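You operate a simulated robot arm through the tools that you are given. There is no shell and no other tool. Be economical: measure what you need, move in short steps, check, and stop when the job is done.

The job below is to be done with a simulated two-armed robot. You get a single attempt, and the scene is never put back.

TASK
Rinse the mud off the floor grate with the green hose.
Fine: couple it to the wash socket, lever folded before the valve opens; spray head back in its cup, wash valve shut.

It is judged by the outcome, as a careful person would: the job done as asked, and still so three seconds after it is handed in. It fails if anything else is knocked over, pushed out of place, dropped, spilled or broken.

THE ROBOT
Two 7-joint arms with fingered hands on one trunk, on a base that drives. Base frame: it is fixed to the floor where the robot stands at the start and does not move with it; the origin is under the middle of the robot, x ahead of it, y to its left, z up; the surface under the hand at the start is at about z = 72. Readings come in cm, rad, newtons and seconds.
The left shoulder is at the start at [4, 16.2, 115.4], the right one opposite. With the tool pointing down near the work surface each hand reaches from about 24 to 70 cm from the robot's upright axis, wherever it stands, measured 20 degrees to its own side. Places, roughly: big black plug (7x7x11 cm) [40, 40, 80]; floor grate [0, -20, 0]; flush valve lever [20, 70, 60]; right grey cup [60, 0, 70]; wash socket [40, 10, 80]; wash valve lever [20, 20, 60]. Payload 4 kg a hand.
The TCP of each hand is the grasp point between the finger pads, 2.6 cm short of the fingertips. In the tool frame z runs along the fingers and y along their closing line. Largest opening 14.8 cm; the body of the gripper starts 7.3 cm behind the TCP. The gripper is a hand of 3 fingers: y runs from the thumb to the fingers, the wrist lies at [0, 0, -22.4] in the tool frame.
Orientation is told as [roll, pitch, yaw] about the base's x, y, z axes, in that order, counted from this pose: with the fingers straight down and closing along the base's y, the tool's x points along the base's -x, its y along +y and its z along -z.

THE INTERFACE
- The arms move only by the tool arm_command. It takes "left_increments", "right_increments" or both (then of equal length, played together; a hand with none holds still); each is a list of rows, each an object (a shift or turn left out is 0) with "travel": the shift along the tool's x, y, z in cm, a list of three; "rotation": the turn, a rotation vector about the tool's x, y, z in degrees, a list of three. In form: [{"travel": [x, y, z], "rotation": [wx, wy, wz]}, ...]. A call has 1 to 10 rows; each row shifts and turns the commanded pose from where the row before left it, along the tool's axes as they then stand. Each row takes 0.2 s and may step no farther than 5 cm and 0.15 rad from the row before; otherwise, the whole call is refused. A pose out of reach is approached as far as the arm can. The call stops where the force on the tool passes 60 N (or 10 N more than at its start, if that is more) or the arm is blocked; 0.2 s more then pass. In this call time passes only in rows, and 0.2 s behind the last. It gives the time, the measured TCP pose, the force on the tool (base axes), the opening and the grip force at its end, in the units of the frame above (readings bear some noise), with the torque about the TCP (base axes, N m) and any sound that the robot's microphone picked up.
- Cameras (640 x 400 px; columns grow to the right, rows downward): "scene" is now at [9.41, 3.39, 136.32]; the picture's right is [0.19, -0.98, 0.01], its down [-0.76, -0.15, -0.63] and it looks along [0.63, 0.11, -0.77] (base axes); focal length 214 px, centre (320, 200). "left" rides on the left gripper at [-6.8, -3.9, -9] in its tool frame; the picture's right is [0.50, -0.87, 0.00], its down [0.66, 0.38, -0.65] and it looks along [0.57, 0.33, 0.76] (tool axes); focal length 222 px, centre (320, 200). "right" rides on the right gripper at [6.8, -3.9, -9] in its tool frame; the picture's right is [0.50, 0.87, 0.00], its down [-0.65, 0.38, -0.65] and it looks along [-0.57, 0.33, 0.76] (tool axes); focal length 222 px, centre (320, 200). There is no depth. A picture from a camera that has moved, and an enlarged one, comes with that camera's place and axes in the base frame and with its lens.
- grab_frame(camera): a new picture of that camera. It takes no simulated time.
- slide_trunk(by): slides the trunk up (or, below 0, down) by that many cm; the arms and the scene camera ride with it, the base frame stays. It gives what a move gives, with no picture.
- roll_base(legs): drives the robot by 1 to 6 legs, each [ahead, left, turn to the left] in cm, cm and rad, along the robot's own axes; the way and the turn of a leg run together, so that a leg with both is an arc; at most 150 cm and 3.142 rad a leg. The arms and the cameras ride along, it lands a little off, and it stops where it bumps. It gives what a move gives.
- move_fingers(finger1, finger2, thumb_bend, hand): sets how far each is bent, from 0 (flat) to 1 (curled in); at 0.3 the hand is open as for a grip, at 0.7 the pads meet at the TCP. One left out holds its place. A second passes; each finger stops where it meets its share of the squeeze, and holds until it gets a number again. It is the only way to open and close the hand. It gives what a move gives, with no picture; readings hold the bend of each and the force on the fingers (four entries, about 0 where the hand has none), thumb and palm.
- pan_tilt(pan, tilt): turns the head with the scene camera to pan (to the left, within 1.501 rad either way) and tilt (down, from -0.506 to 1.204), counted from straight ahead of the robot. It gives what a move gives.
- close_up(camera, box): a new picture of the part [left, top, right, bottom] of that camera's present view, enlarged. It takes no simulated time.
- hand_in(): hands the job in; it is judged then, once.

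Go step by step. Nothing tells you exact positions but the pictures and the camera data: compare them with the known pose of the tool, close in by small moves and look again before you grip or let go. The budget is 120 turns and 100 pictures, counting those below and the enlarged ones. Unless the task says otherwise, let go and move clear before handing in, and close with one line.

The tools are called after ">>>" as a command line: name --argument value ..., lists and objects as JSON in quotes. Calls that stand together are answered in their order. arm_command: Moves the arms, as the interface text tells. Its arguments: {"type":"object","properties":{"left_increments":{"type":"array"},"right_increments":{"type":"array"}},"required":[]} The other tools are called the same way: slide_trunk (by) slides the trunk up or down; move_fingers (finger1, finger2, thumb_bend, hand) moves the fingers one by one; roll_base (legs) drives the base; pan_tilt (pan, tilt) turns the head that bears the scene camera; grab_frame (camera) takes a picture; close_up (camera, box) takes an enlarged picture of a part of a camera's view; hand_in () hands the job in.

At the start:

```text
clock: 0.0
left_position: [53.61, 27.43, 115.56]
left_tool_rot: [-0.003, 0.0, 0.0]
left_wrist_force: [-0.2, 0.6, -0.3]
left_torque: [-0.05, 0.0, -0.02]
left_width: 14.8
left_gripper_force: 0.1
left_shape: jaw
left_bend: [0.3, 0.3, 0.3]
left_finger forces: [0.1, 0.0, 0.0, 0.0, 0.1, 0.0]
right_position: [36.0, -12.27, 115.79]
right_tool_rot: [0.0, 0.003, -0.004]
right_wrist_force: [-0.1, -0.5, 0.1]
right_torque: [-0.01, -0.01, 0.01]
right_width: 14.79
right_gripper_force: 0.1
right_shape: jaw
right_bend: [0.3, 0.3, 0.3]
right_finger forces: [0.0, 0.1, 0.0, 0.1, 0.1, 0.0]
trunk travel left (down, up): [-32.5, 18.1]
robot x, y, heading: [-0.17, -0.28, 0.0]
head pan, tilt: [0.187, 0.88]
```

scene: 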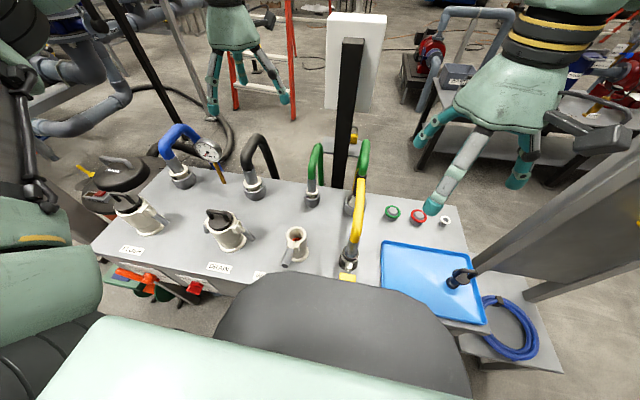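
right: 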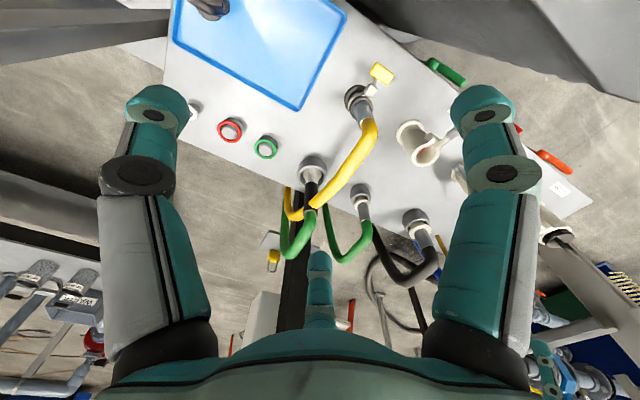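
left: 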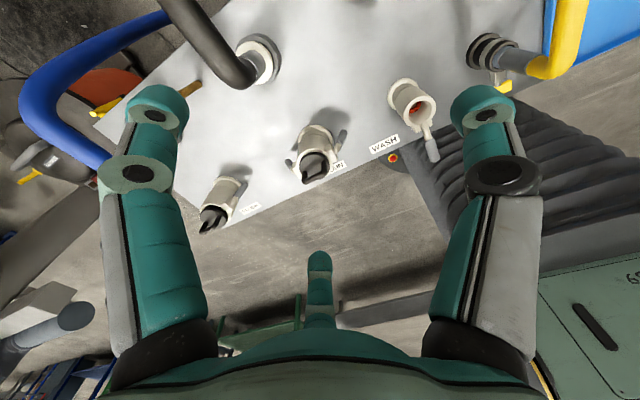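

I see a bench with three sockets (two plugged, WASH open), several coloured hoses in holders, and a blue tray on the right. I'll look closer before moving anything.

>>> close_up --camera "scene" --box '[90, 110, 290, 310]'

>>> close_up --camera "scene" --box '[260, 120, 500, 300]'

>>> close_up --camera "left" --box '[180, 60, 520, 240]'

>>> close_up --camera "right" --box '[180, 40, 500, 280]'

```text
2.00 times, centred on (190, 210) of scene
camera zoom: at [9.41, 3.39, 136.32], right [0.19, -0.98, 0.01], down [-0.76, -0.15, -0.63], along [0.63, 0.11, -0.77], focal length 429 px, centre (580, 180)
```

zoom: 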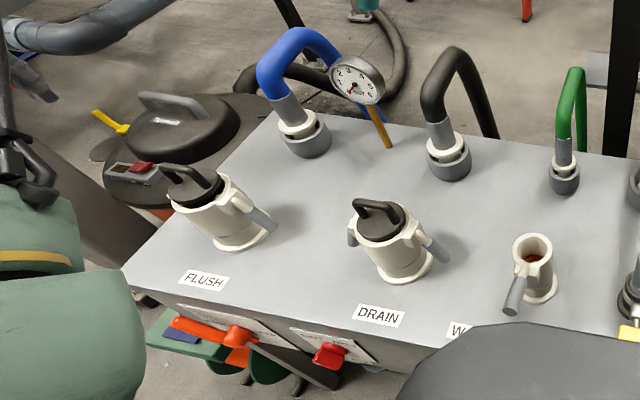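

```text
2.22 times, centred on (380, 210) of scene
camera zoom: at [9.41, 3.39, 136.32], right [0.19, -0.98, 0.01], down [-0.76, -0.15, -0.63], along [0.63, 0.11, -0.77], focal length 477 px, centre (187, 178)
```

zoom: 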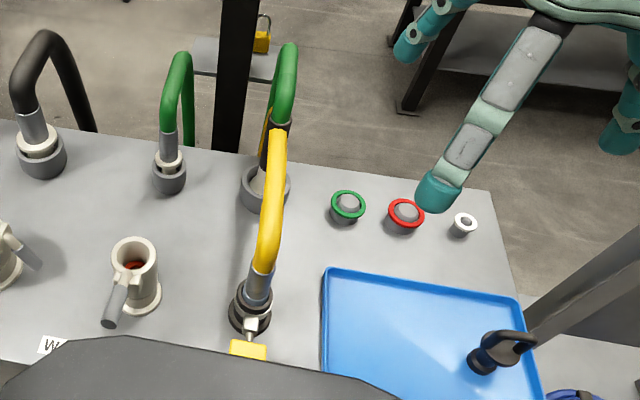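

```text
1.88 times, centred on (350, 150) of left
camera zoom: at [60.4, 23.55, 124.64], right [-0.5, -0.87, 0.0], down [-0.66, 0.38, 0.65], along [-0.57, 0.33, -0.76], focal length 418 px, centre (264, 294)
```

zoom: 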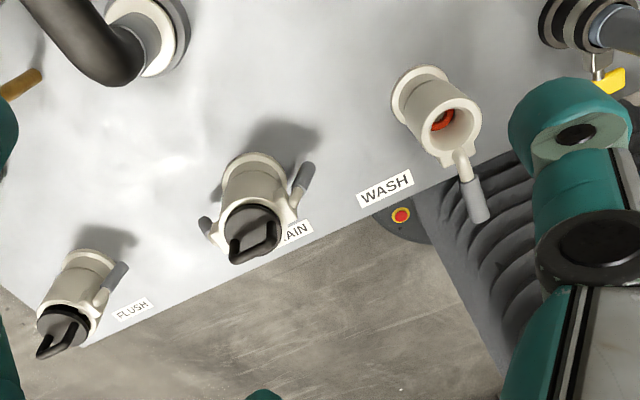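

```text
1.67 times, centred on (340, 160) of right
camera zoom: at [29.38, -16.15, 124.88], right [-0.5, 0.87, 0.0], down [0.66, 0.38, 0.65], along [0.57, 0.33, -0.76], focal length 370 px, centre (287, 267)
```

zoom: 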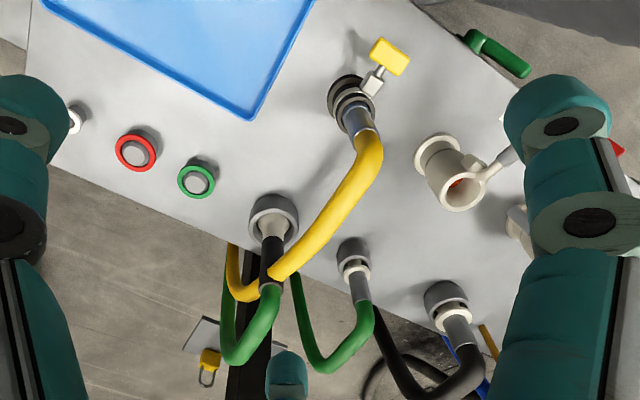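

The green hose's coupling end seems to sit in a small grey cup and its spray head in the bigger grey cup, with the yellow hose crossing near it. I'll look down and around for the grate and the front valves.

>>> pan_tilt --pan -0.7 --tilt 1.2

>>> grab_frame --camera "scene"

>>> pan_tilt --pan 0.3 --tilt 1.2

>>> grab_frame --camera "scene"

```text
clock: 1.2
left_position: [53.58, 26.06, 115.71]
left_tool_rot: [0.01, 0.001, 0.001]
left_wrist_force: [0.0, -0.4, -0.2]
left_torque: [-0.02, -0.01, 0.04]
left_width: 14.77
left_gripper_force: 0.0
left_shape: jaw
left_bend: [0.3, 0.3, 0.3]
left_finger forces: [0.1, 0.0, 0.1, 0.0, 0.1, 0.0]
right_position: [36.08, -13.61, 115.56]
right_tool_rot: [0.013, 0.002, -0.005]
right_wrist_force: [0.4, -0.1, -0.3]
right_torque: [0.02, -0.02, 0.01]
right_width: 14.78
right_gripper_force: 0.0
right_shape: jaw
right_bend: [0.3, 0.3, 0.3]
right_finger forces: [0.0, 0.0, 0.0, 0.0, 0.0, 0.1]
trunk travel left (down, up): [-32.5, 18.1]
robot x, y, heading: [-0.0, -0.09, 0.002]
head pan, tilt: [-0.7, 1.201]
```

```text
92 pictures are left
camera scene: at [6.18, -1.61, 134.25], right [-0.64, -0.77, 0.01], down [-0.71, 0.59, -0.37], along [0.28, -0.25, -0.93], focal length 214 px, centre (320, 200)
```

scene: 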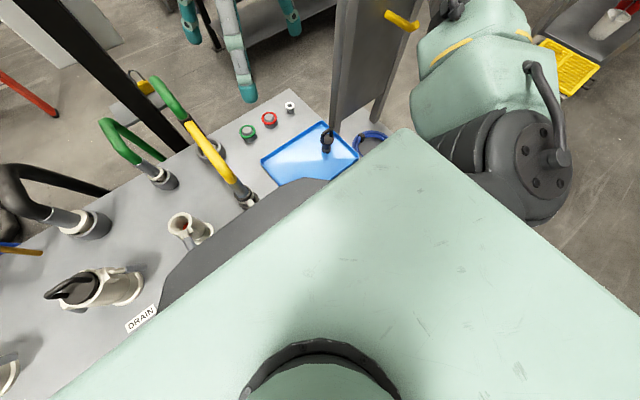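

```text
clock: 2.5
left_position: [53.66, 26.06, 115.79]
left_tool_rot: [0.013, 0.0, -0.002]
left_wrist_force: [0.5, -0.4, -0.6]
left_torque: [0.0, 0.0, -0.02]
left_width: 14.8
left_gripper_force: 0.1
left_shape: jaw
left_bend: [0.3, 0.3, 0.3]
left_finger forces: [0.0, 0.0, 0.0, 0.1, 0.0, 0.0]
right_position: [36.07, -13.77, 115.58]
right_tool_rot: [0.012, 0.003, -0.003]
right_wrist_force: [0.5, 0.5, -0.3]
right_torque: [0.02, 0.0, 0.0]
right_width: 14.8
right_gripper_force: 0.0
right_shape: jaw
right_bend: [0.3, 0.3, 0.3]
right_finger forces: [0.1, 0.0, 0.1, 0.0, 0.0, 0.0]
trunk travel left (down, up): [-32.5, 18.1]
robot x, y, heading: [0.28, -0.02, 0.002]
head pan, tilt: [0.3, 1.201]
```

```text
91 pictures are left
camera scene: at [7.23, 3.58, 134.18], right [0.29, -0.96, 0.01], down [-0.89, -0.28, -0.36], along [0.35, 0.09, -0.93], focal length 214 px, centre (320, 200)
```

scene: 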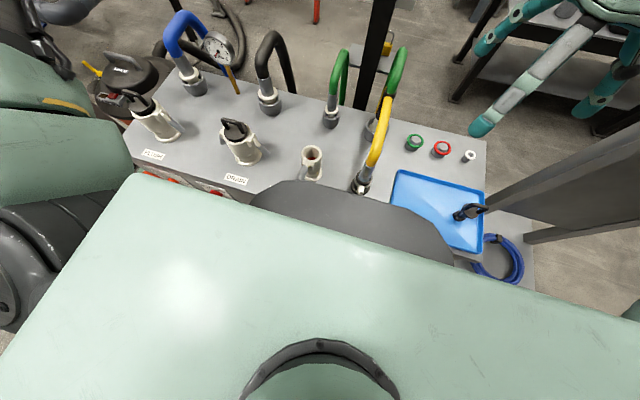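

The body hides the grate and the valves. I'll check the right and left sides before backing up.

>>> pan_tilt --pan -1.5 --tilt 0.7

>>> grab_frame --camera "scene"

>>> pan_tilt --pan 1.5 --tilt 0.7

>>> grab_frame --camera "scene"

```text
clock: 4.3
left_position: [53.52, 26.04, 115.64]
left_tool_rot: [0.013, 0.0, 0.0]
left_wrist_force: [0.1, 0.2, 0.6]
left_torque: [0.0, 0.01, 0.0]
left_width: 14.8
left_gripper_force: 0.1
left_shape: jaw
left_bend: [0.3, 0.3, 0.3]
left_finger forces: [0.1, 0.0, 0.0, 0.1, 0.0, 0.0]
right_position: [36.11, -13.66, 115.57]
right_tool_rot: [0.012, 0.002, -0.003]
right_wrist_force: [-0.6, -0.4, -0.3]
right_torque: [0.02, 0.0, -0.02]
right_width: 14.78
right_gripper_force: 0.1
right_shape: jaw
right_bend: [0.3, 0.3, 0.3]
right_finger forces: [0.0, 0.0, 0.0, 0.0, 0.1, 0.0]
trunk travel left (down, up): [-32.5, 18.1]
robot x, y, heading: [0.21, -0.1, 0.001]
head pan, tilt: [-1.499, 0.7]
```

```text
90 pictures are left
camera scene: at [2.5, -6.49, 137.91], right [-1.0, -0.07, 0.0], down [-0.05, 0.63, -0.77], along [0.06, -0.77, -0.63], focal length 214 px, centre (320, 200)
```

scene: 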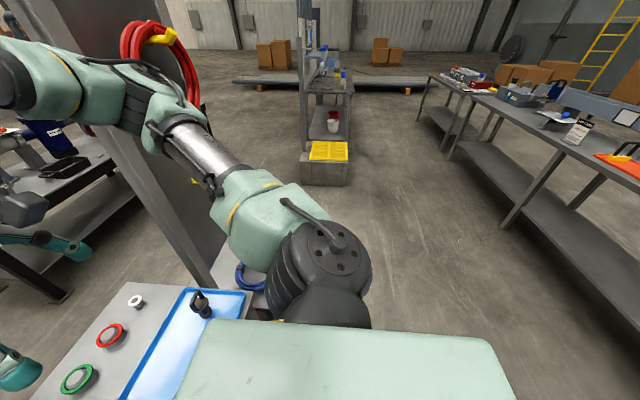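

```text
clock: 6.9
left_position: [53.54, 26.03, 115.9]
left_tool_rot: [0.013, 0.001, 0.0]
left_wrist_force: [-0.4, 0.2, 0.2]
left_torque: [0.01, 0.02, 0.01]
left_width: 14.81
left_gripper_force: 0.1
left_shape: jaw
left_bend: [0.3, 0.3, 0.3]
left_finger forces: [0.1, 0.1, 0.0, 0.0, 0.0, 0.1]
right_position: [36.03, -13.66, 115.61]
right_tool_rot: [0.013, 0.002, -0.003]
right_wrist_force: [-0.3, -0.4, -0.5]
right_torque: [0.0, 0.03, -0.01]
right_width: 14.78
right_gripper_force: 0.1
right_shape: jaw
right_bend: [0.3, 0.3, 0.3]
right_finger forces: [0.0, 0.1, 0.1, 0.0, 0.0, 0.0]
trunk travel left (down, up): [-32.5, 18.1]
robot x, y, heading: [0.29, -0.2, -0.003]
head pan, tilt: [1.499, 0.7]
```

```text
89 pictures are left
camera scene: at [2.5, 10.46, 137.68], right [1.0, -0.07, 0.0], down [-0.05, -0.65, -0.76], along [0.05, 0.75, -0.65], focal length 214 px, centre (320, 200)
```

scene: 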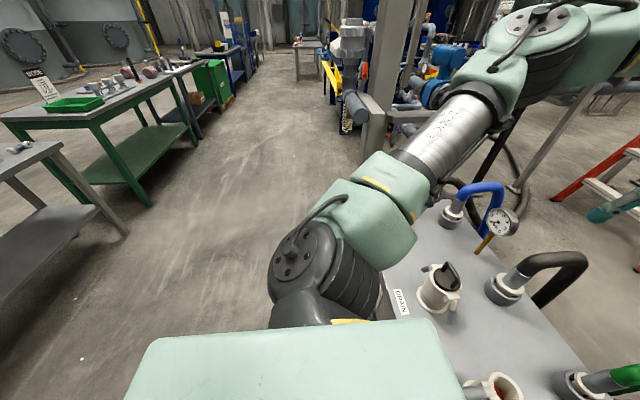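

There's over a metre free behind. I'll back up 50 cm and look at the front of the bench and the floor.

>>> roll_base --legs '[[-55, 0, 0]]'

>>> pan_tilt --pan 0.0 --tilt 0.9

>>> grab_frame --camera "scene"

```text
clock: 10.0
left_position: [-0.21, 26.02, 115.63]
left_tool_rot: [0.012, 0.0, 0.008]
left_wrist_force: [-0.6, 0.7, -0.5]
left_torque: [-0.01, -0.03, 0.0]
left_width: 14.78
left_gripper_force: 0.1
left_shape: jaw
left_bend: [0.3, 0.3, 0.3]
left_finger forces: [0.0, 0.0, 0.0, 0.1, 0.0, 0.0]
right_position: [-17.49, -13.75, 115.35]
right_tool_rot: [0.015, 0.002, 0.003]
right_wrist_force: [0.4, 0.1, 0.1]
right_torque: [0.01, 0.0, 0.02]
right_width: 14.79
right_gripper_force: 0.1
right_shape: jaw
right_bend: [0.3, 0.3, 0.3]
right_finger forces: [0.0, 0.1, 0.0, 0.0, 0.0, 0.0]
trunk travel left (down, up): [-32.5, 18.1]
robot x, y, heading: [-53.53, -0.45, 0.008]
head pan, tilt: [1.499, 0.7]
```

```text
clock: 11.6
left_position: [-0.38, 25.92, 115.66]
left_tool_rot: [0.012, 0.002, 0.007]
left_wrist_force: [-0.7, 0.3, 0.6]
left_torque: [-0.02, 0.01, 0.02]
left_width: 14.79
left_gripper_force: 0.2
left_shape: jaw
left_bend: [0.3, 0.3, 0.3]
left_finger forces: [0.0, 0.0, 0.1, 0.0, 0.1, 0.0]
right_position: [-17.54, -13.7, 115.43]
right_tool_rot: [0.014, 0.003, 0.004]
right_wrist_force: [0.3, 0.0, 0.8]
right_torque: [0.02, -0.01, 0.02]
right_width: 14.76
right_gripper_force: 0.1
right_shape: jaw
right_bend: [0.3, 0.3, 0.3]
right_finger forces: [0.1, 0.0, 0.0, 0.0, 0.1, 0.0]
trunk travel left (down, up): [-32.5, 18.1]
robot x, y, heading: [-53.85, -0.25, 0.004]
head pan, tilt: [0.0, 0.901]
```

```text
88 pictures are left
camera scene: at [-44.24, -0.01, 135.99], right [0.01, -1.0, 0.0], down [-0.78, -0.01, -0.62], along [0.62, 0.0, -0.78], focal length 214 px, centre (320, 200)
```

scene: 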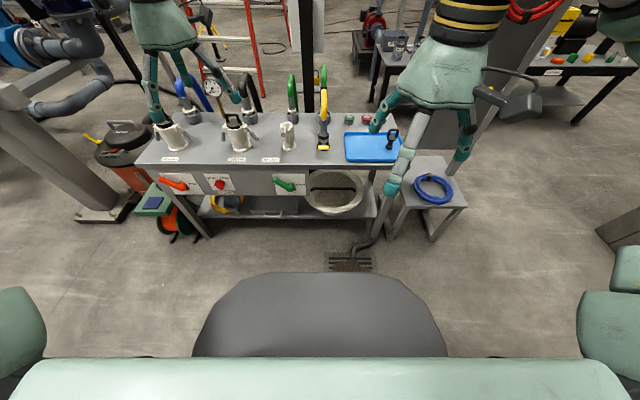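

>>> close_up --camera "scene" --box '[140, 60, 300, 240]'

>>> close_up --camera "scene" --box '[270, 60, 430, 180]'

>>> close_up --camera "scene" --box '[260, 160, 400, 280]'

```text
2.22 times, centred on (220, 150) of scene
camera zoom: at [-44.24, -0.01, 135.99], right [0.01, -1.0, 0.0], down [-0.78, -0.01, -0.62], along [0.62, 0.0, -0.78], focal length 477 px, centre (542, 311)
```

zoom: 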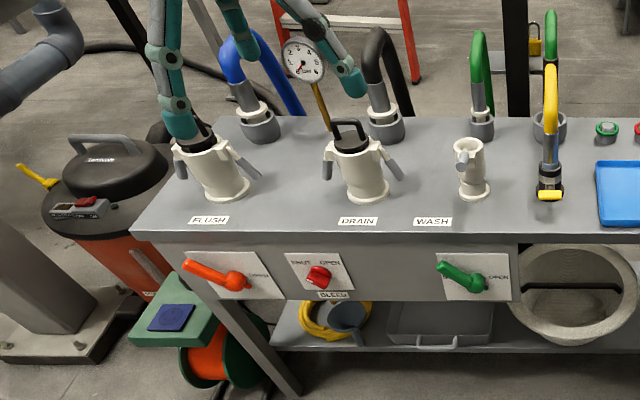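

```text
3.33 times, centred on (350, 120) of scene
camera zoom: at [-44.24, -0.01, 135.99], right [0.01, -1.0, 0.0], down [-0.78, -0.01, -0.62], along [0.62, 0.0, -0.78], focal length 715 px, centre (220, 467)
```

zoom: 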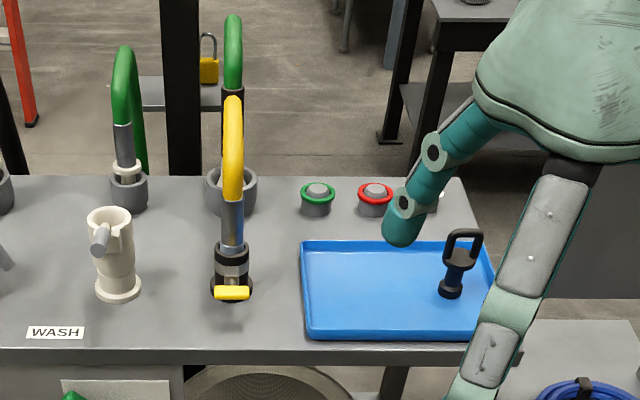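

```text
3.33 times, centred on (330, 220) of scene
camera zoom: at [-44.24, -0.01, 135.99], right [0.01, -1.0, 0.0], down [-0.78, -0.01, -0.62], along [0.62, 0.0, -0.78], focal length 715 px, centre (287, 133)
```

zoom: 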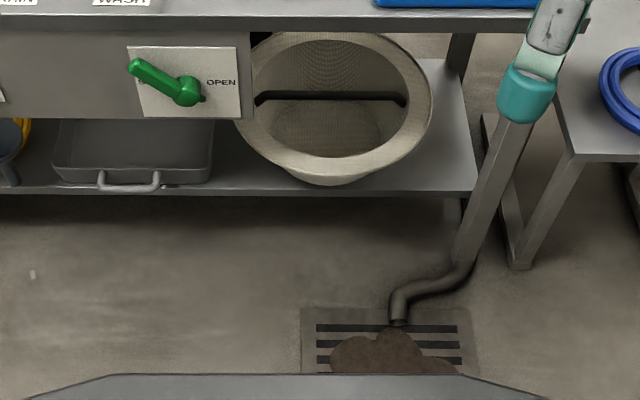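

The layout is clear now: the wash socket is at about (39,15) with its lever out, and the green coupling end is in the small cup at about (60,15). The spray head is in the cup at about (58,-1), the green wash valve sits on the front panel, and the muddy grate is at about (8,-20). I'll drive in to about x=-10 and look closer with the hand cameras.

>>> roll_base --legs '[[43, 0, 0]]'

>>> grab_frame --camera "left"

>>> grab_frame --camera "right"

```text
clock: 14.2
left_position: [41.9, 26.82, 115.93]
left_tool_rot: [0.012, -0.003, 0.009]
left_wrist_force: [0.5, -0.4, 0.6]
left_torque: [0.0, 0.0, 0.02]
left_width: 14.77
left_gripper_force: 0.1
left_shape: jaw
left_bend: [0.3, 0.3, 0.3]
left_finger forces: [0.0, 0.1, 0.0, 0.1, 0.1, 0.1]
right_position: [24.81, -13.16, 115.76]
right_tool_rot: [0.012, 0.0, 0.005]
right_wrist_force: [0.0, 0.6, 0.3]
right_torque: [0.01, -0.02, 0.02]
right_width: 14.79
right_gripper_force: 0.0
right_shape: jaw
right_bend: [0.3, 0.3, 0.3]
right_finger forces: [0.0, 0.0, 0.1, 0.0, 0.0, 0.1]
trunk travel left (down, up): [-32.5, 18.1]
robot x, y, heading: [-11.21, 0.57, 0.009]
head pan, tilt: [0.0, 0.901]
```

```text
84 pictures are left
camera left: at [48.68, 22.84, 124.96], right [-0.49, -0.87, -0.01], down [-0.66, 0.37, 0.66], along [-0.57, 0.33, -0.75], focal length 222 px, centre (320, 200)
```

left: 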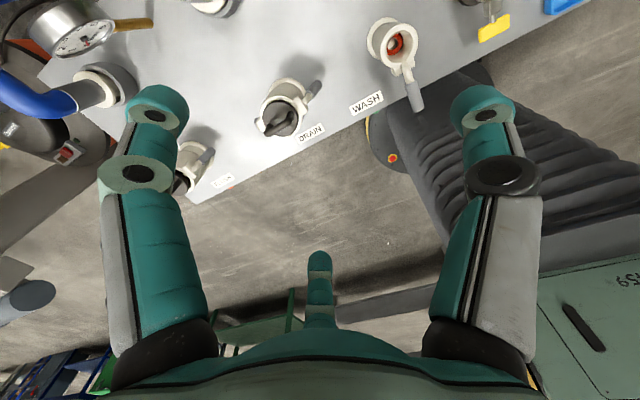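

```text
83 pictures are left
camera right: at [17.98, -17.09, 124.64], right [-0.51, 0.86, 0.01], down [0.65, 0.37, 0.66], along [0.56, 0.34, -0.75], focal length 222 px, centre (320, 200)
```

right: 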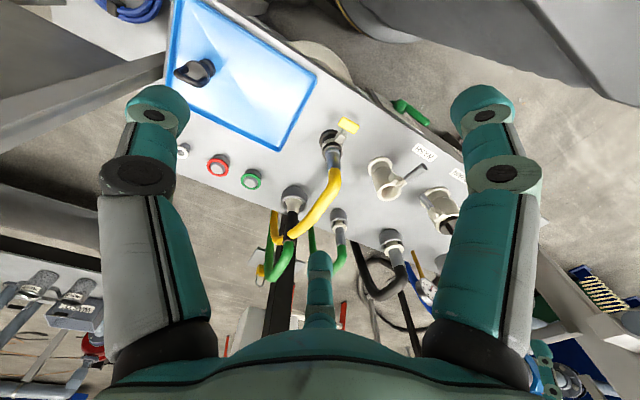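

I'll zoom in on the spray head and coupling end from here.

>>> close_up --camera "right" --box '[240, 110, 370, 290]'

>>> pan_tilt --pan 0.0 --tilt 0.75

>>> close_up --camera "scene" --box '[240, 100, 400, 260]'

```text
2.22 times, centred on (305, 200) of right
camera zoom: at [17.98, -17.09, 124.64], right [-0.51, 0.86, 0.01], down [0.65, 0.37, 0.66], along [0.56, 0.34, -0.75], focal length 494 px, centre (353, 200)
```

zoom: 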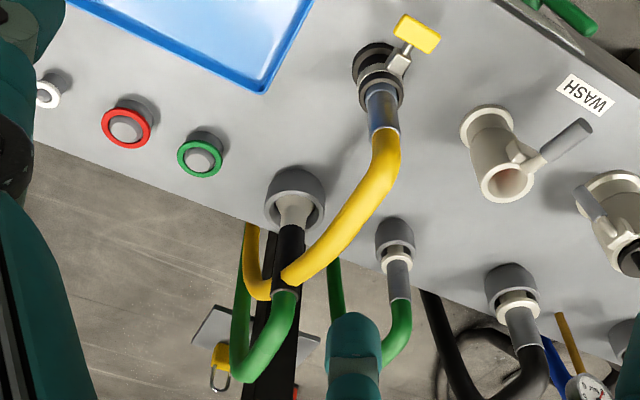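

```text
clock: 14.9
left_position: [41.95, 25.48, 116.04]
left_tool_rot: [0.023, 0.001, 0.009]
left_wrist_force: [-0.6, 0.4, 0.5]
left_torque: [0.01, -0.02, 0.01]
left_width: 14.8
left_gripper_force: 0.0
left_shape: jaw
left_bend: [0.3, 0.3, 0.3]
left_finger forces: [0.1, 0.1, 0.0, 0.1, 0.0, 0.1]
right_position: [24.75, -14.36, 115.36]
right_tool_rot: [0.025, 0.0, 0.005]
right_wrist_force: [0.7, 0.0, 0.5]
right_torque: [-0.01, 0.0, -0.01]
right_width: 14.8
right_gripper_force: 0.1
right_shape: jaw
right_bend: [0.3, 0.3, 0.3]
right_finger forces: [0.0, 0.0, 0.0, 0.0, 0.0, 0.1]
trunk travel left (down, up): [-32.5, 18.1]
robot x, y, heading: [-11.26, 0.46, 0.007]
head pan, tilt: [0.0, 0.75]
```

```text
2.50 times, centred on (320, 180) of scene
camera zoom: at [-1.21, 2.33, 137.36], right [0.01, -1.0, 0.01], down [-0.68, -0.02, -0.73], along [0.73, 0.0, -0.68], focal length 536 px, centre (320, 250)
```

zoom: 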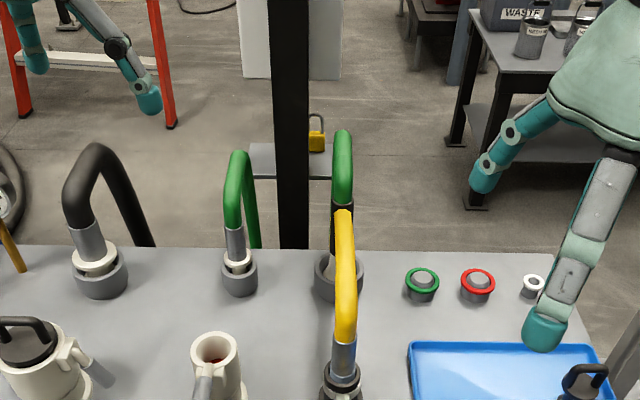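

The yellow hose seems to run right beside or through the top of the spray handle. I need a side view, so first I'll check the pillar on the right before moving the right hand there.

>>> pan_tilt --pan -0.75 --tilt 0.75

>>> grab_frame --camera "scene"

```text
clock: 16.0
left_position: [41.92, 25.53, 116.09]
left_tool_rot: [0.022, -0.002, 0.009]
left_wrist_force: [-0.2, -0.5, 0.3]
left_torque: [0.01, -0.02, -0.02]
left_width: 14.81
left_gripper_force: 0.1
left_shape: jaw
left_bend: [0.3, 0.3, 0.3]
left_finger forces: [0.0, 0.0, 0.1, 0.0, 0.0, 0.1]
right_position: [24.81, -14.26, 115.32]
right_tool_rot: [0.024, -0.002, 0.006]
right_wrist_force: [0.1, 0.3, 0.4]
right_torque: [0.04, 0.01, 0.01]
right_width: 14.77
right_gripper_force: 0.1
right_shape: jaw
right_bend: [0.3, 0.3, 0.3]
right_finger forces: [0.0, 0.0, 0.0, 0.0, 0.0, 0.1]
trunk travel left (down, up): [-32.5, 18.1]
robot x, y, heading: [-11.14, 0.55, 0.006]
head pan, tilt: [-0.75, 0.75]
```

```text
80 pictures are left
camera scene: at [-3.43, -3.42, 137.44], right [-0.68, -0.74, 0.01], down [-0.5, 0.45, -0.74], along [0.54, -0.5, -0.68], focal length 214 px, centre (320, 200)
```

scene: 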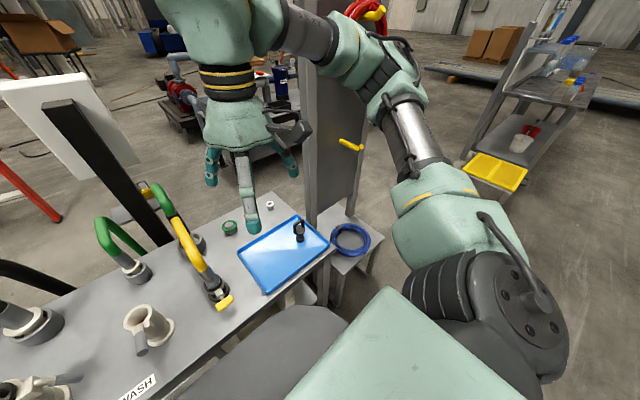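

>>> close_up --camera "scene" --box '[110, 170, 250, 310]'

>>> arm_command --right_increments '[{"travel": [-3.4, -3.4, 0]}, {"travel": [-3.4, -3.4, 0]}, {"travel": [-3.4, -3.4, 0]}, {"travel": [-3.4, -3.4, 0]}, {"travel": [-3.4, -3.4, 0], "rotation": [0, 0, 8]}, {"rotation": [0, 0, 8.5]}, {"rotation": [0, 0, 8.5]}, {"rotation": [0, 0, 8.5]}, {"rotation": [0, 0, 8.5]}, {"rotation": [0, 0, 8.5]}]'

>>> arm_command --right_increments '[{"rotation": [0, 0, 8.5]}, {"rotation": [0, 0, 8.5]}, {"rotation": [0, 0, 8.5]}, {"rotation": [0, 0, 8.5]}, {"rotation": [0, 0, 5.5]}, {"rotation": [0, 8.5, 0]}, {"rotation": [0, 8.5, 0]}, {"rotation": [0, 8.5, 0]}, {"rotation": [0, 8.5, 0]}, {"rotation": [0, 8.5, 0]}]'

>>> grab_frame --camera "right"

```text
2.86 times, centred on (180, 240) of scene
camera zoom: at [-3.43, -3.42, 137.44], right [-0.68, -0.74, 0.01], down [-0.5, 0.45, -0.74], along [0.54, -0.5, -0.68], focal length 613 px, centre (720, 86)
```

zoom: 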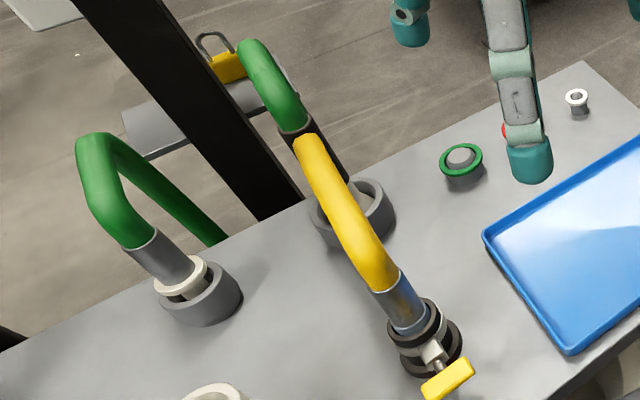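

```text
clock: 18.2
left_position: [41.97, 25.37, 115.92]
left_tool_rot: [0.024, -0.002, 0.009]
left_wrist_force: [0.6, 0.3, -0.2]
left_torque: [0.01, 0.03, -0.02]
left_width: 14.79
left_gripper_force: 0.2
left_shape: jaw
left_bend: [0.3, 0.3, 0.3]
left_finger forces: [0.0, 0.0, 0.0, 0.0, 0.0, 0.0]
right_position: [41.89, -31.35, 114.89]
right_tool_rot: [0.016, 0.02, -0.878]
right_wrist_force: [-0.1, 0.1, -0.4]
right_torque: [0.05, 0.01, 0.0]
right_width: 14.83
right_gripper_force: 0.1
right_shape: jaw
right_bend: [0.3, 0.3, 0.3]
right_finger forces: [0.0, 0.1, 0.0, 0.0, 0.0, 0.0]
trunk travel left (down, up): [-32.5, 18.1]
robot x, y, heading: [-11.33, 0.32, 0.01]
head pan, tilt: [-0.75, 0.75]
```

```text
clock: 20.4
left_position: [41.97, 25.29, 116.28]
left_tool_rot: [0.024, 0.0, 0.009]
left_wrist_force: [0.7, 0.1, 0.6]
left_torque: [0.0, 0.0, 0.0]
left_width: 14.78
left_gripper_force: 0.1
left_shape: jaw
left_bend: [0.3, 0.3, 0.3]
left_finger forces: [0.0, 0.0, 0.0, 0.0, 0.0, 0.1]
right_position: [41.85, -31.34, 115.03]
right_tool_rot: [0.003, 0.769, -1.564]
right_wrist_force: [-0.3, 0.0, 0.4]
right_torque: [0.07, -0.02, -0.02]
right_width: 14.77
right_gripper_force: 0.1
right_shape: jaw
right_bend: [0.3, 0.3, 0.3]
right_finger forces: [0.1, 0.0, 0.0, 0.0, 0.0, 0.0]
trunk travel left (down, up): [-32.5, 18.1]
robot x, y, heading: [-11.26, -0.01, 0.011]
head pan, tilt: [-0.75, 0.75]
```

```text
78 pictures are left
camera right: at [37.96, -32.74, 126.18], right [0.86, 0.36, 0.35], down [0.38, -0.92, 0.01], along [0.33, 0.12, -0.94], focal length 222 px, centre (320, 200)
```

right: 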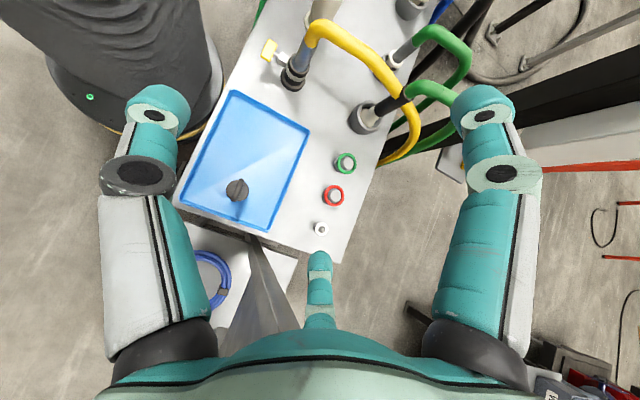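

>>> close_up --camera "right" --box '[280, 0, 480, 180]'

>>> arm_command --right_increments '[{"rotation": [0, 8.5, 0]}, {"rotation": [0, 8.5, 0]}, {"rotation": [0, 8.5, 0]}, {"rotation": [0, 8.5, 0]}, {"travel": [-4, 0, 0]}, {"travel": [-4, 0, 0]}, {"travel": [-4, 0, 0]}]'

>>> grab_frame --camera "right"

```text
2.22 times, centred on (380, 90) of right
camera zoom: at [37.96, -32.74, 126.18], right [0.86, 0.36, 0.35], down [0.38, -0.92, 0.01], along [0.33, 0.12, -0.94], focal length 494 px, centre (187, 444)
```

zoom: 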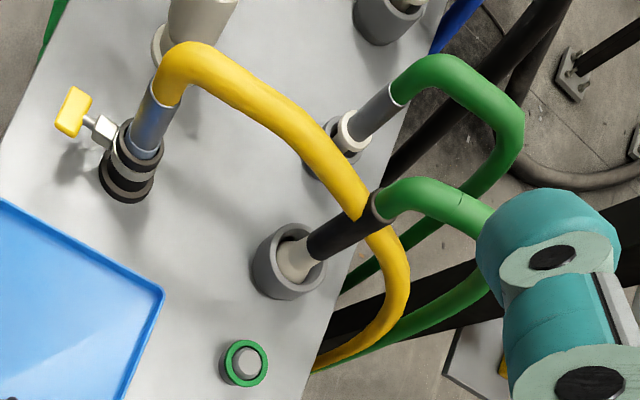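

```text
clock: 22.0
left_position: [42.03, 25.36, 116.0]
left_tool_rot: [0.024, -0.001, 0.008]
left_wrist_force: [0.1, 0.6, -0.8]
left_torque: [0.01, 0.01, 0.01]
left_width: 14.8
left_gripper_force: 0.0
left_shape: jaw
left_bend: [0.3, 0.3, 0.3]
left_finger forces: [0.0, 0.0, 0.0, 0.1, 0.0, 0.0]
right_position: [41.71, -33.73, 103.16]
right_tool_rot: [0.002, 1.364, -1.565]
right_wrist_force: [1.6, -0.3, -0.1]
right_torque: [-0.02, 0.0, 0.0]
right_width: 14.78
right_gripper_force: 0.1
right_shape: jaw
right_bend: [0.3, 0.3, 0.3]
right_finger forces: [0.0, 0.0, 0.1, 0.1, 0.0, 0.0]
trunk travel left (down, up): [-32.5, 18.1]
robot x, y, heading: [-10.87, 0.27, 0.006]
head pan, tilt: [-0.75, 0.75]
```

```text
76 pictures are left
camera right: at [37.93, -41.18, 111.7], right [0.87, 0.11, 0.49], down [0.38, -0.77, -0.51], along [0.32, 0.62, -0.71], focal length 222 px, centre (320, 200)
```

right: 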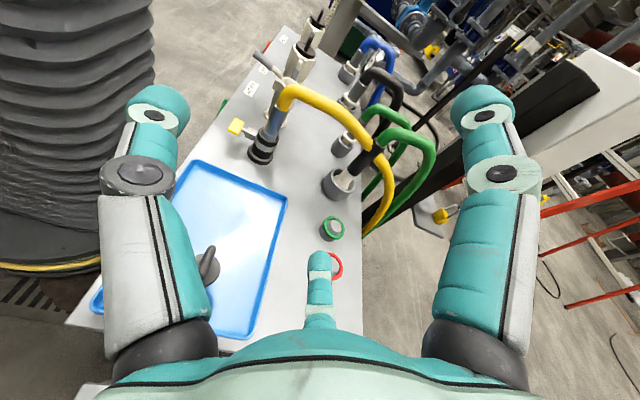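

>>> close_up --camera "right" --box '[270, 70, 450, 240]'

```text
2.35 times, centred on (360, 155) of right
camera zoom: at [37.93, -41.18, 111.7], right [0.87, 0.11, 0.49], down [0.38, -0.77, -0.51], along [0.32, 0.62, -0.71], focal length 523 px, centre (226, 306)
```

zoom: 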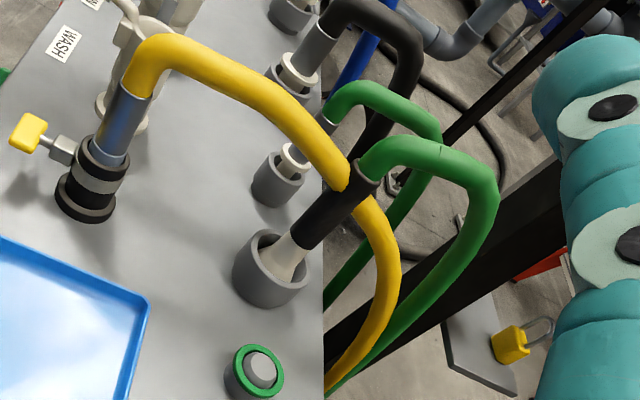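

The right side of the spray handle (vertical, about (60,-1), black from z≈80 to 90) is free to reach from the right. I'll do the coupling first with the left hand, pitching it about 50° forward and lining up over the green coupling end.

>>> arm_command --left_increments '[{"travel": [0, -3.5, 0], "rotation": [0, -8.4, 0]}, {"travel": [0, -3.5, 0], "rotation": [0, -8.4, 0]}, {"travel": [0, -3.3, 0], "rotation": [0, -8.4, 0]}, {"rotation": [0, -8.4, 0]}, {"rotation": [0, -8.4, 0]}, {"rotation": [0, -8.4, 0]}]'

>>> grab_frame --camera "left"

>>> pan_tilt --pan 0.25 --tilt 0.75

>>> grab_frame --camera "scene"

```text
clock: 23.4
left_position: [41.9, 15.12, 115.81]
left_tool_rot: [0.034, -0.883, -0.02]
left_wrist_force: [-0.5, -0.3, 0.2]
left_torque: [0.02, -0.01, -0.02]
left_width: 14.8
left_gripper_force: 0.1
left_shape: jaw
left_bend: [0.3, 0.3, 0.3]
left_finger forces: [0.0, 0.0, 0.0, 0.0, 0.0, 0.0]
right_position: [41.72, -33.7, 103.22]
right_tool_rot: [0.003, 1.359, -1.566]
right_wrist_force: [0.4, -0.4, 0.0]
right_torque: [-0.01, 0.0, -0.03]
right_width: 14.79
right_gripper_force: 0.1
right_shape: jaw
right_bend: [0.3, 0.3, 0.3]
right_finger forces: [0.0, 0.1, 0.1, 0.0, 0.0, 0.0]
trunk travel left (down, up): [-32.5, 18.1]
robot x, y, heading: [-11.43, -0.21, 0.009]
head pan, tilt: [-0.75, 0.75]
```

```text
74 pictures are left
camera left: at [39.32, 10.89, 126.75], right [-0.31, -0.86, -0.41], down [-0.92, 0.37, -0.08], along [0.22, 0.35, -0.91], focal length 222 px, centre (320, 200)
```

left: 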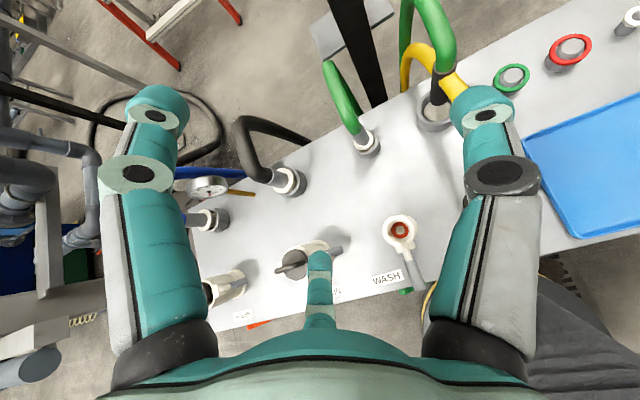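

```text
clock: 24.6
left_position: [41.92, 15.06, 115.86]
left_tool_rot: [0.036, -0.88, -0.019]
left_wrist_force: [0.1, 0.1, -0.3]
left_torque: [0.01, -0.01, -0.02]
left_width: 14.79
left_gripper_force: 0.0
left_shape: jaw
left_bend: [0.3, 0.3, 0.3]
left_finger forces: [0.0, 0.1, 0.0, 0.0, 0.0, 0.1]
right_position: [41.7, -33.82, 103.24]
right_tool_rot: [0.003, 1.36, -1.566]
right_wrist_force: [-0.1, 0.0, -0.7]
right_torque: [0.01, 0.01, 0.0]
right_width: 14.8
right_gripper_force: 0.1
right_shape: jaw
right_bend: [0.3, 0.3, 0.3]
right_finger forces: [0.1, 0.1, 0.1, 0.1, 0.0, 0.0]
trunk travel left (down, up): [-32.5, 18.1]
robot x, y, heading: [-11.4, 0.4, 0.006]
head pan, tilt: [0.25, 0.75]
```

```text
73 pictures are left
camera scene: at [-1.56, 4.25, 137.34], right [0.25, -0.97, 0.01], down [-0.66, -0.18, -0.73], along [0.71, 0.18, -0.68], focal length 214 px, centre (320, 200)
```

scene: 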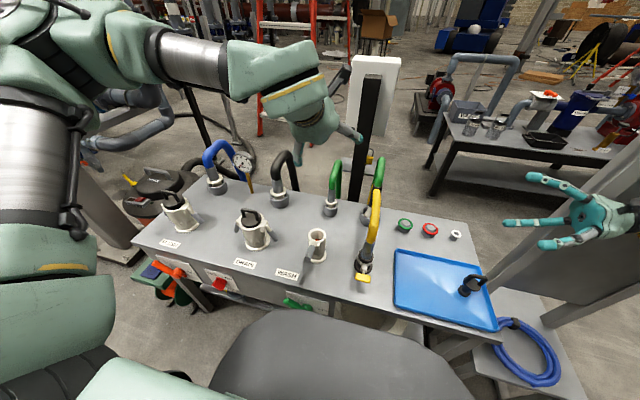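

>>> close_up --camera "scene" --box '[280, 140, 400, 290]'

>>> close_up --camera "left" --box '[310, 40, 470, 280]'

```text
2.67 times, centred on (340, 215) of scene
camera zoom: at [-1.56, 4.25, 137.34], right [0.25, -0.97, 0.01], down [-0.66, -0.18, -0.73], along [0.71, 0.18, -0.68], focal length 572 px, centre (267, 160)
```

zoom: 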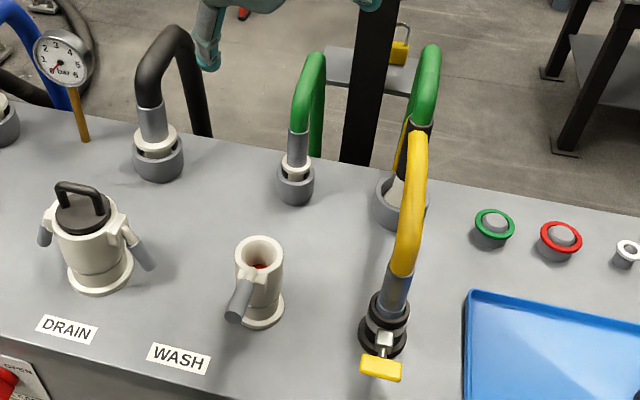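

```text
1.67 times, centred on (390, 160) of left
camera zoom: at [39.4, 10.92, 126.72], right [-0.31, -0.86, -0.41], down [-0.92, 0.37, -0.08], along [0.22, 0.35, -0.91], focal length 370 px, centre (203, 267)
```

zoom: 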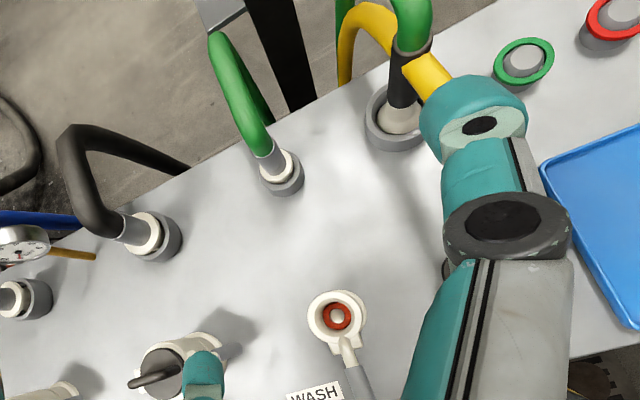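

Coupling stem: centre about (59.3,15), bare metal from z≈79 to 85. I'm moving the left hand to 10 cm short of it along the tool axis.

>>> arm_command --left_increments '[{"travel": [2.06, 0, 3.47]}, {"travel": [2.06, 0, 3.47]}, {"travel": [2.06, 0, 3.47]}, {"travel": [2.06, 0, 3.47]}, {"travel": [2.06, 0, 3.47]}, {"travel": [2.06, 0, 3.47]}, {"travel": [2.06, 0, 3.47]}]'

>>> grab_frame --camera "left"

>>> close_up --camera "scene" --box '[240, 90, 440, 290]'

```text
clock: 26.2
left_position: [51.71, 15.56, 89.88]
left_tool_rot: [0.045, -0.857, -0.023]
left_wrist_force: [1.4, 0.3, 0.0]
left_torque: [0.01, -0.01, -0.02]
left_width: 14.8
left_gripper_force: 0.1
left_shape: jaw
left_bend: [0.3, 0.3, 0.3]
left_finger forces: [0.0, 0.0, 0.1, 0.1, 0.1, 0.0]
left hand out of reach, approached as far as the arm can: row 7
right_position: [41.89, -33.57, 103.27]
right_tool_rot: [-0.004, 1.359, -1.57]
right_wrist_force: [0.5, -0.4, 0.8]
right_torque: [-0.01, -0.02, 0.01]
right_width: 14.79
right_gripper_force: 0.1
right_shape: jaw
right_bend: [0.3, 0.3, 0.3]
right_finger forces: [0.1, 0.0, 0.0, 0.0, 0.0, 0.0]
trunk travel left (down, up): [-32.5, 18.1]
robot x, y, heading: [-11.21, 0.44, 0.011]
head pan, tilt: [0.25, 0.75]
```

```text
70 pictures are left
camera left: at [49.43, 11.23, 100.84], right [-0.32, -0.86, -0.4], down [-0.93, 0.37, -0.06], along [0.2, 0.36, -0.91], focal length 222 px, centre (320, 200)
```

left: 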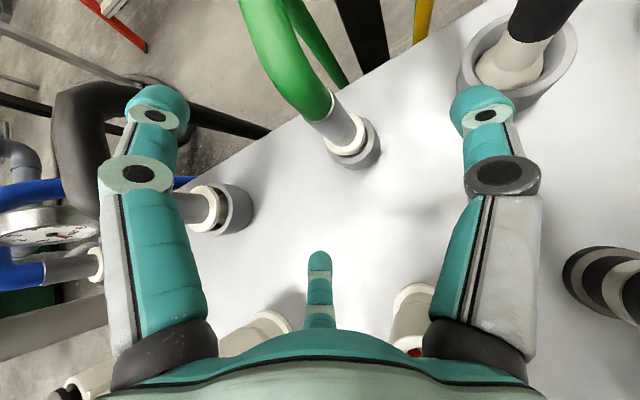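

```text
2.00 times, centred on (340, 190) of scene
camera zoom: at [-1.4, 4.37, 137.32], right [0.26, -0.97, 0.01], down [-0.66, -0.18, -0.73], along [0.71, 0.18, -0.68], focal length 429 px, centre (280, 220)
```

zoom: 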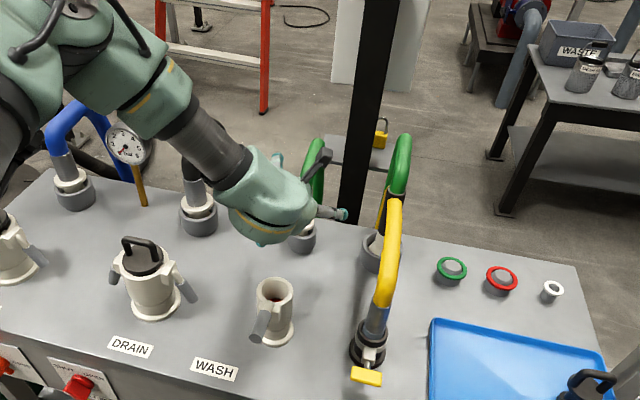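

The arm is nearly at full stretch, so I'll back the hand off 6 cm, drive forward 9 cm, and recheck alignment.

>>> arm_command --left_increments '[{"travel": [0, 0, -4]}, {"travel": [0, 0, -4]}]'

>>> roll_base --legs '[[9, 0, 0]]'

>>> grab_frame --camera "left"

```text
clock: 26.9
left_position: [45.98, 14.77, 95.89]
left_tool_rot: [0.037, -0.875, -0.019]
left_wrist_force: [-0.1, 0.3, 0.1]
left_torque: [-0.04, 0.02, -0.04]
left_width: 14.78
left_gripper_force: 0.1
left_shape: jaw
left_bend: [0.3, 0.3, 0.3]
left_finger forces: [0.1, 0.0, 0.1, 0.0, 0.0, 0.1]
left hand out of reach, approached as far as the arm can: row 1
right_position: [41.68, -33.69, 103.31]
right_tool_rot: [0.008, 1.36, -1.56]
right_wrist_force: [0.5, -0.3, 0.1]
right_torque: [0.06, 0.01, 0.0]
right_width: 14.8
right_gripper_force: 0.1
right_shape: jaw
right_bend: [0.3, 0.3, 0.3]
right_finger forces: [0.0, 0.1, 0.0, 0.0, 0.0, 0.0]
trunk travel left (down, up): [-32.5, 18.1]
robot x, y, heading: [-11.32, 0.41, 0.011]
head pan, tilt: [0.25, 0.75]
```

```text
clock: 28.0
left_position: [49.94, 18.17, 94.96]
left_tool_rot: [0.05, -0.862, -0.041]
left_wrist_force: [0.2, 0.0, -0.1]
left_torque: [-0.05, -0.02, 0.03]
left_width: 14.79
left_gripper_force: 0.2
left_shape: jaw
left_bend: [0.3, 0.3, 0.3]
left_finger forces: [0.0, 0.0, 0.0, 0.0, 0.0, 0.0]
right_position: [44.27, -30.42, 101.85]
right_tool_rot: [-0.121, 1.362, -1.714]
right_wrist_force: [-0.2, -0.1, -0.9]
right_torque: [0.02, -0.02, -0.02]
right_width: 14.79
right_gripper_force: 0.0
right_shape: jaw
right_bend: [0.3, 0.3, 0.3]
right_finger forces: [0.0, 0.0, 0.0, 0.1, 0.1, 0.1]
trunk travel left (down, up): [-32.5, 18.1]
robot x, y, heading: [-8.83, 5.17, -0.006]
head pan, tilt: [0.25, 0.75]
stopped in leg 1: the robot was blocked; the commanded pose is now the measured one
```

```text
68 pictures are left
camera left: at [47.44, 13.92, 105.99], right [-0.33, -0.85, -0.41], down [-0.92, 0.38, -0.06], along [0.21, 0.35, -0.91], focal length 222 px, centre (320, 200)
```

left: 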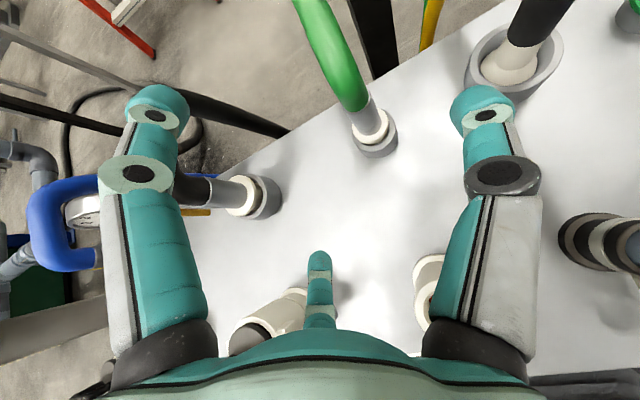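

The base was blocked and slid left. Probably the right arm's elbow touched the pillar on the right, so I'll look.

>>> pan_tilt --pan -1.1 --tilt 0.6

>>> grab_frame --camera "scene"

```text
clock: 29.5
left_position: [50.15, 17.68, 95.32]
left_tool_rot: [0.056, -0.864, -0.039]
left_wrist_force: [-0.5, -0.7, 0.3]
left_torque: [-0.01, -0.04, -0.03]
left_width: 14.77
left_gripper_force: 0.0
left_shape: jaw
left_bend: [0.3, 0.3, 0.3]
left_finger forces: [0.1, 0.0, 0.0, 0.0, 0.0, 0.0]
right_position: [44.86, -30.88, 101.78]
right_tool_rot: [-0.12, 1.366, -1.704]
right_wrist_force: [-0.7, -0.1, -0.1]
right_torque: [0.03, -0.01, 0.01]
right_width: 14.83
right_gripper_force: 0.0
right_shape: jaw
right_bend: [0.3, 0.3, 0.3]
right_finger forces: [0.1, 0.0, 0.0, 0.0, 0.0, 0.1]
trunk travel left (down, up): [-32.5, 18.1]
robot x, y, heading: [-8.36, 4.72, -0.003]
head pan, tilt: [-1.1, 0.6]
```

```text
67 pictures are left
camera scene: at [-2.7, -1.36, 138.75], right [-0.89, -0.46, 0.0], down [-0.26, 0.49, -0.83], along [0.38, -0.74, -0.56], focal length 214 px, centre (320, 200)
```

scene: 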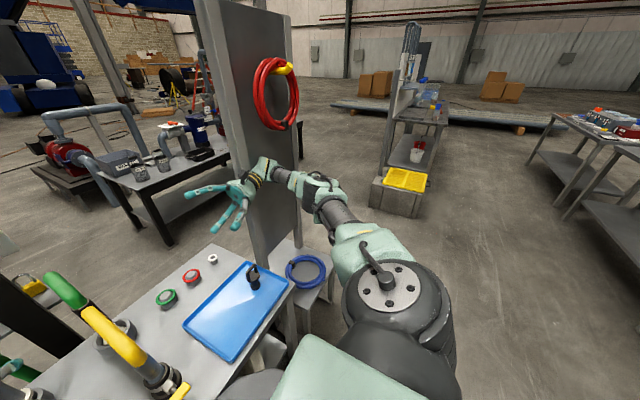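

The right wrist was leaning on the pillar. I'll draw the right hand left and back, away from it.

>>> arm_command --right_increments '[{"travel": [0, -3, 3]}, {"travel": [0, -3, 3]}, {"travel": [0, -3, 3]}, {"travel": [0, -3, 3]}, {"travel": [0, -2, 2]}]'

>>> grab_frame --camera "scene"

```text
clock: 30.7
left_position: [50.25, 17.65, 95.15]
left_tool_rot: [0.055, -0.862, -0.038]
left_wrist_force: [-0.6, -0.5, -0.1]
left_torque: [0.04, 0.01, -0.03]
left_width: 14.79
left_gripper_force: 0.0
left_shape: jaw
left_bend: [0.3, 0.3, 0.3]
left_finger forces: [0.1, 0.0, 0.1, 0.0, 0.0, 0.0]
right_position: [30.92, -17.2, 99.49]
right_tool_rot: [-0.124, 1.364, -1.709]
right_wrist_force: [0.7, 0.5, 0.0]
right_torque: [-0.01, 0.04, 0.0]
right_width: 14.78
right_gripper_force: 0.1
right_shape: jaw
right_bend: [0.3, 0.3, 0.3]
right_finger forces: [0.0, 0.0, 0.0, 0.0, 0.0, 0.0]
trunk travel left (down, up): [-32.5, 18.1]
robot x, y, heading: [-8.46, 4.92, -0.005]
head pan, tilt: [-1.1, 0.6]
```

```text
66 pictures are left
camera scene: at [-2.67, -1.3, 138.75], right [-0.89, -0.45, 0.0], down [-0.26, 0.49, -0.83], along [0.38, -0.74, -0.56], focal length 214 px, centre (320, 200)
```

scene: 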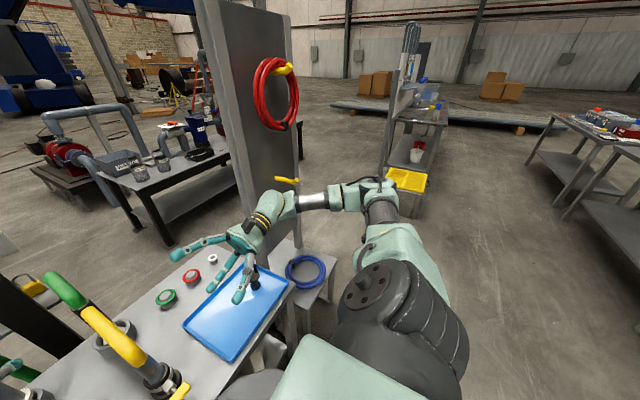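

Clear now. I'll realign the left hand laterally, back it off slightly, then drive forward 6 cm.

>>> arm_command --left_increments '[{"travel": [0, -3, -3]}, {"travel": [0, 0, -3]}]'

>>> roll_base --legs '[[7, 0, 0]]'

>>> grab_frame --camera "left"

```text
clock: 31.3
left_position: [45.51, 14.65, 99.01]
left_tool_rot: [0.055, -0.862, -0.038]
left_wrist_force: [0.2, -0.2, 0.0]
left_torque: [0.01, 0.01, -0.02]
left_width: 14.8
left_gripper_force: 0.0
left_shape: jaw
left_bend: [0.3, 0.3, 0.3]
left_finger forces: [0.0, 0.0, 0.1, 0.1, 0.0, 0.1]
right_position: [30.9, -17.17, 99.58]
right_tool_rot: [-0.117, 1.365, -1.703]
right_wrist_force: [0.0, -0.5, -0.3]
right_torque: [0.01, 0.0, 0.0]
right_width: 14.78
right_gripper_force: 0.1
right_shape: jaw
right_bend: [0.3, 0.3, 0.3]
right_finger forces: [0.1, 0.0, 0.0, 0.0, 0.1, 0.0]
trunk travel left (down, up): [-32.5, 18.1]
robot x, y, heading: [-8.19, 4.57, 0.002]
head pan, tilt: [-1.1, 0.6]
```

```text
clock: 32.3
left_position: [53.03, 12.85, 99.18]
left_tool_rot: [0.068, -0.863, -0.052]
left_wrist_force: [0.6, -1.6, -0.1]
left_torque: [0.05, -0.01, 0.07]
left_width: 14.78
left_gripper_force: 0.0
left_shape: jaw
left_bend: [0.3, 0.3, 0.3]
left_finger forces: [0.0, 0.1, 0.1, 0.0, 0.0, 0.1]
right_position: [38.58, -18.69, 99.2]
right_tool_rot: [-0.135, 1.372, -1.72]
right_wrist_force: [0.6, -1.0, 0.1]
right_torque: [0.02, -0.01, -0.02]
right_width: 14.81
right_gripper_force: 0.0
right_shape: jaw
right_bend: [0.3, 0.3, 0.3]
right_finger forces: [0.0, 0.1, 0.0, 0.1, 0.0, 0.0]
trunk travel left (down, up): [-32.5, 18.1]
robot x, y, heading: [-1.34, 4.37, -0.0]
head pan, tilt: [-1.1, 0.6]
```

```text
65 pictures are left
camera left: at [50.68, 8.59, 110.0], right [-0.33, -0.85, -0.42], down [-0.92, 0.38, -0.06], along [0.21, 0.37, -0.91], focal length 222 px, centre (320, 200)
```

left: 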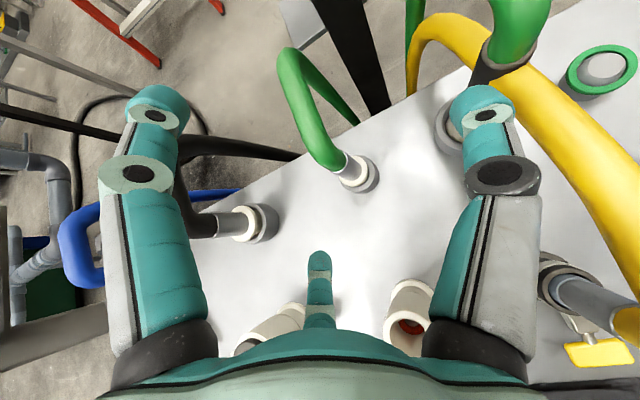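

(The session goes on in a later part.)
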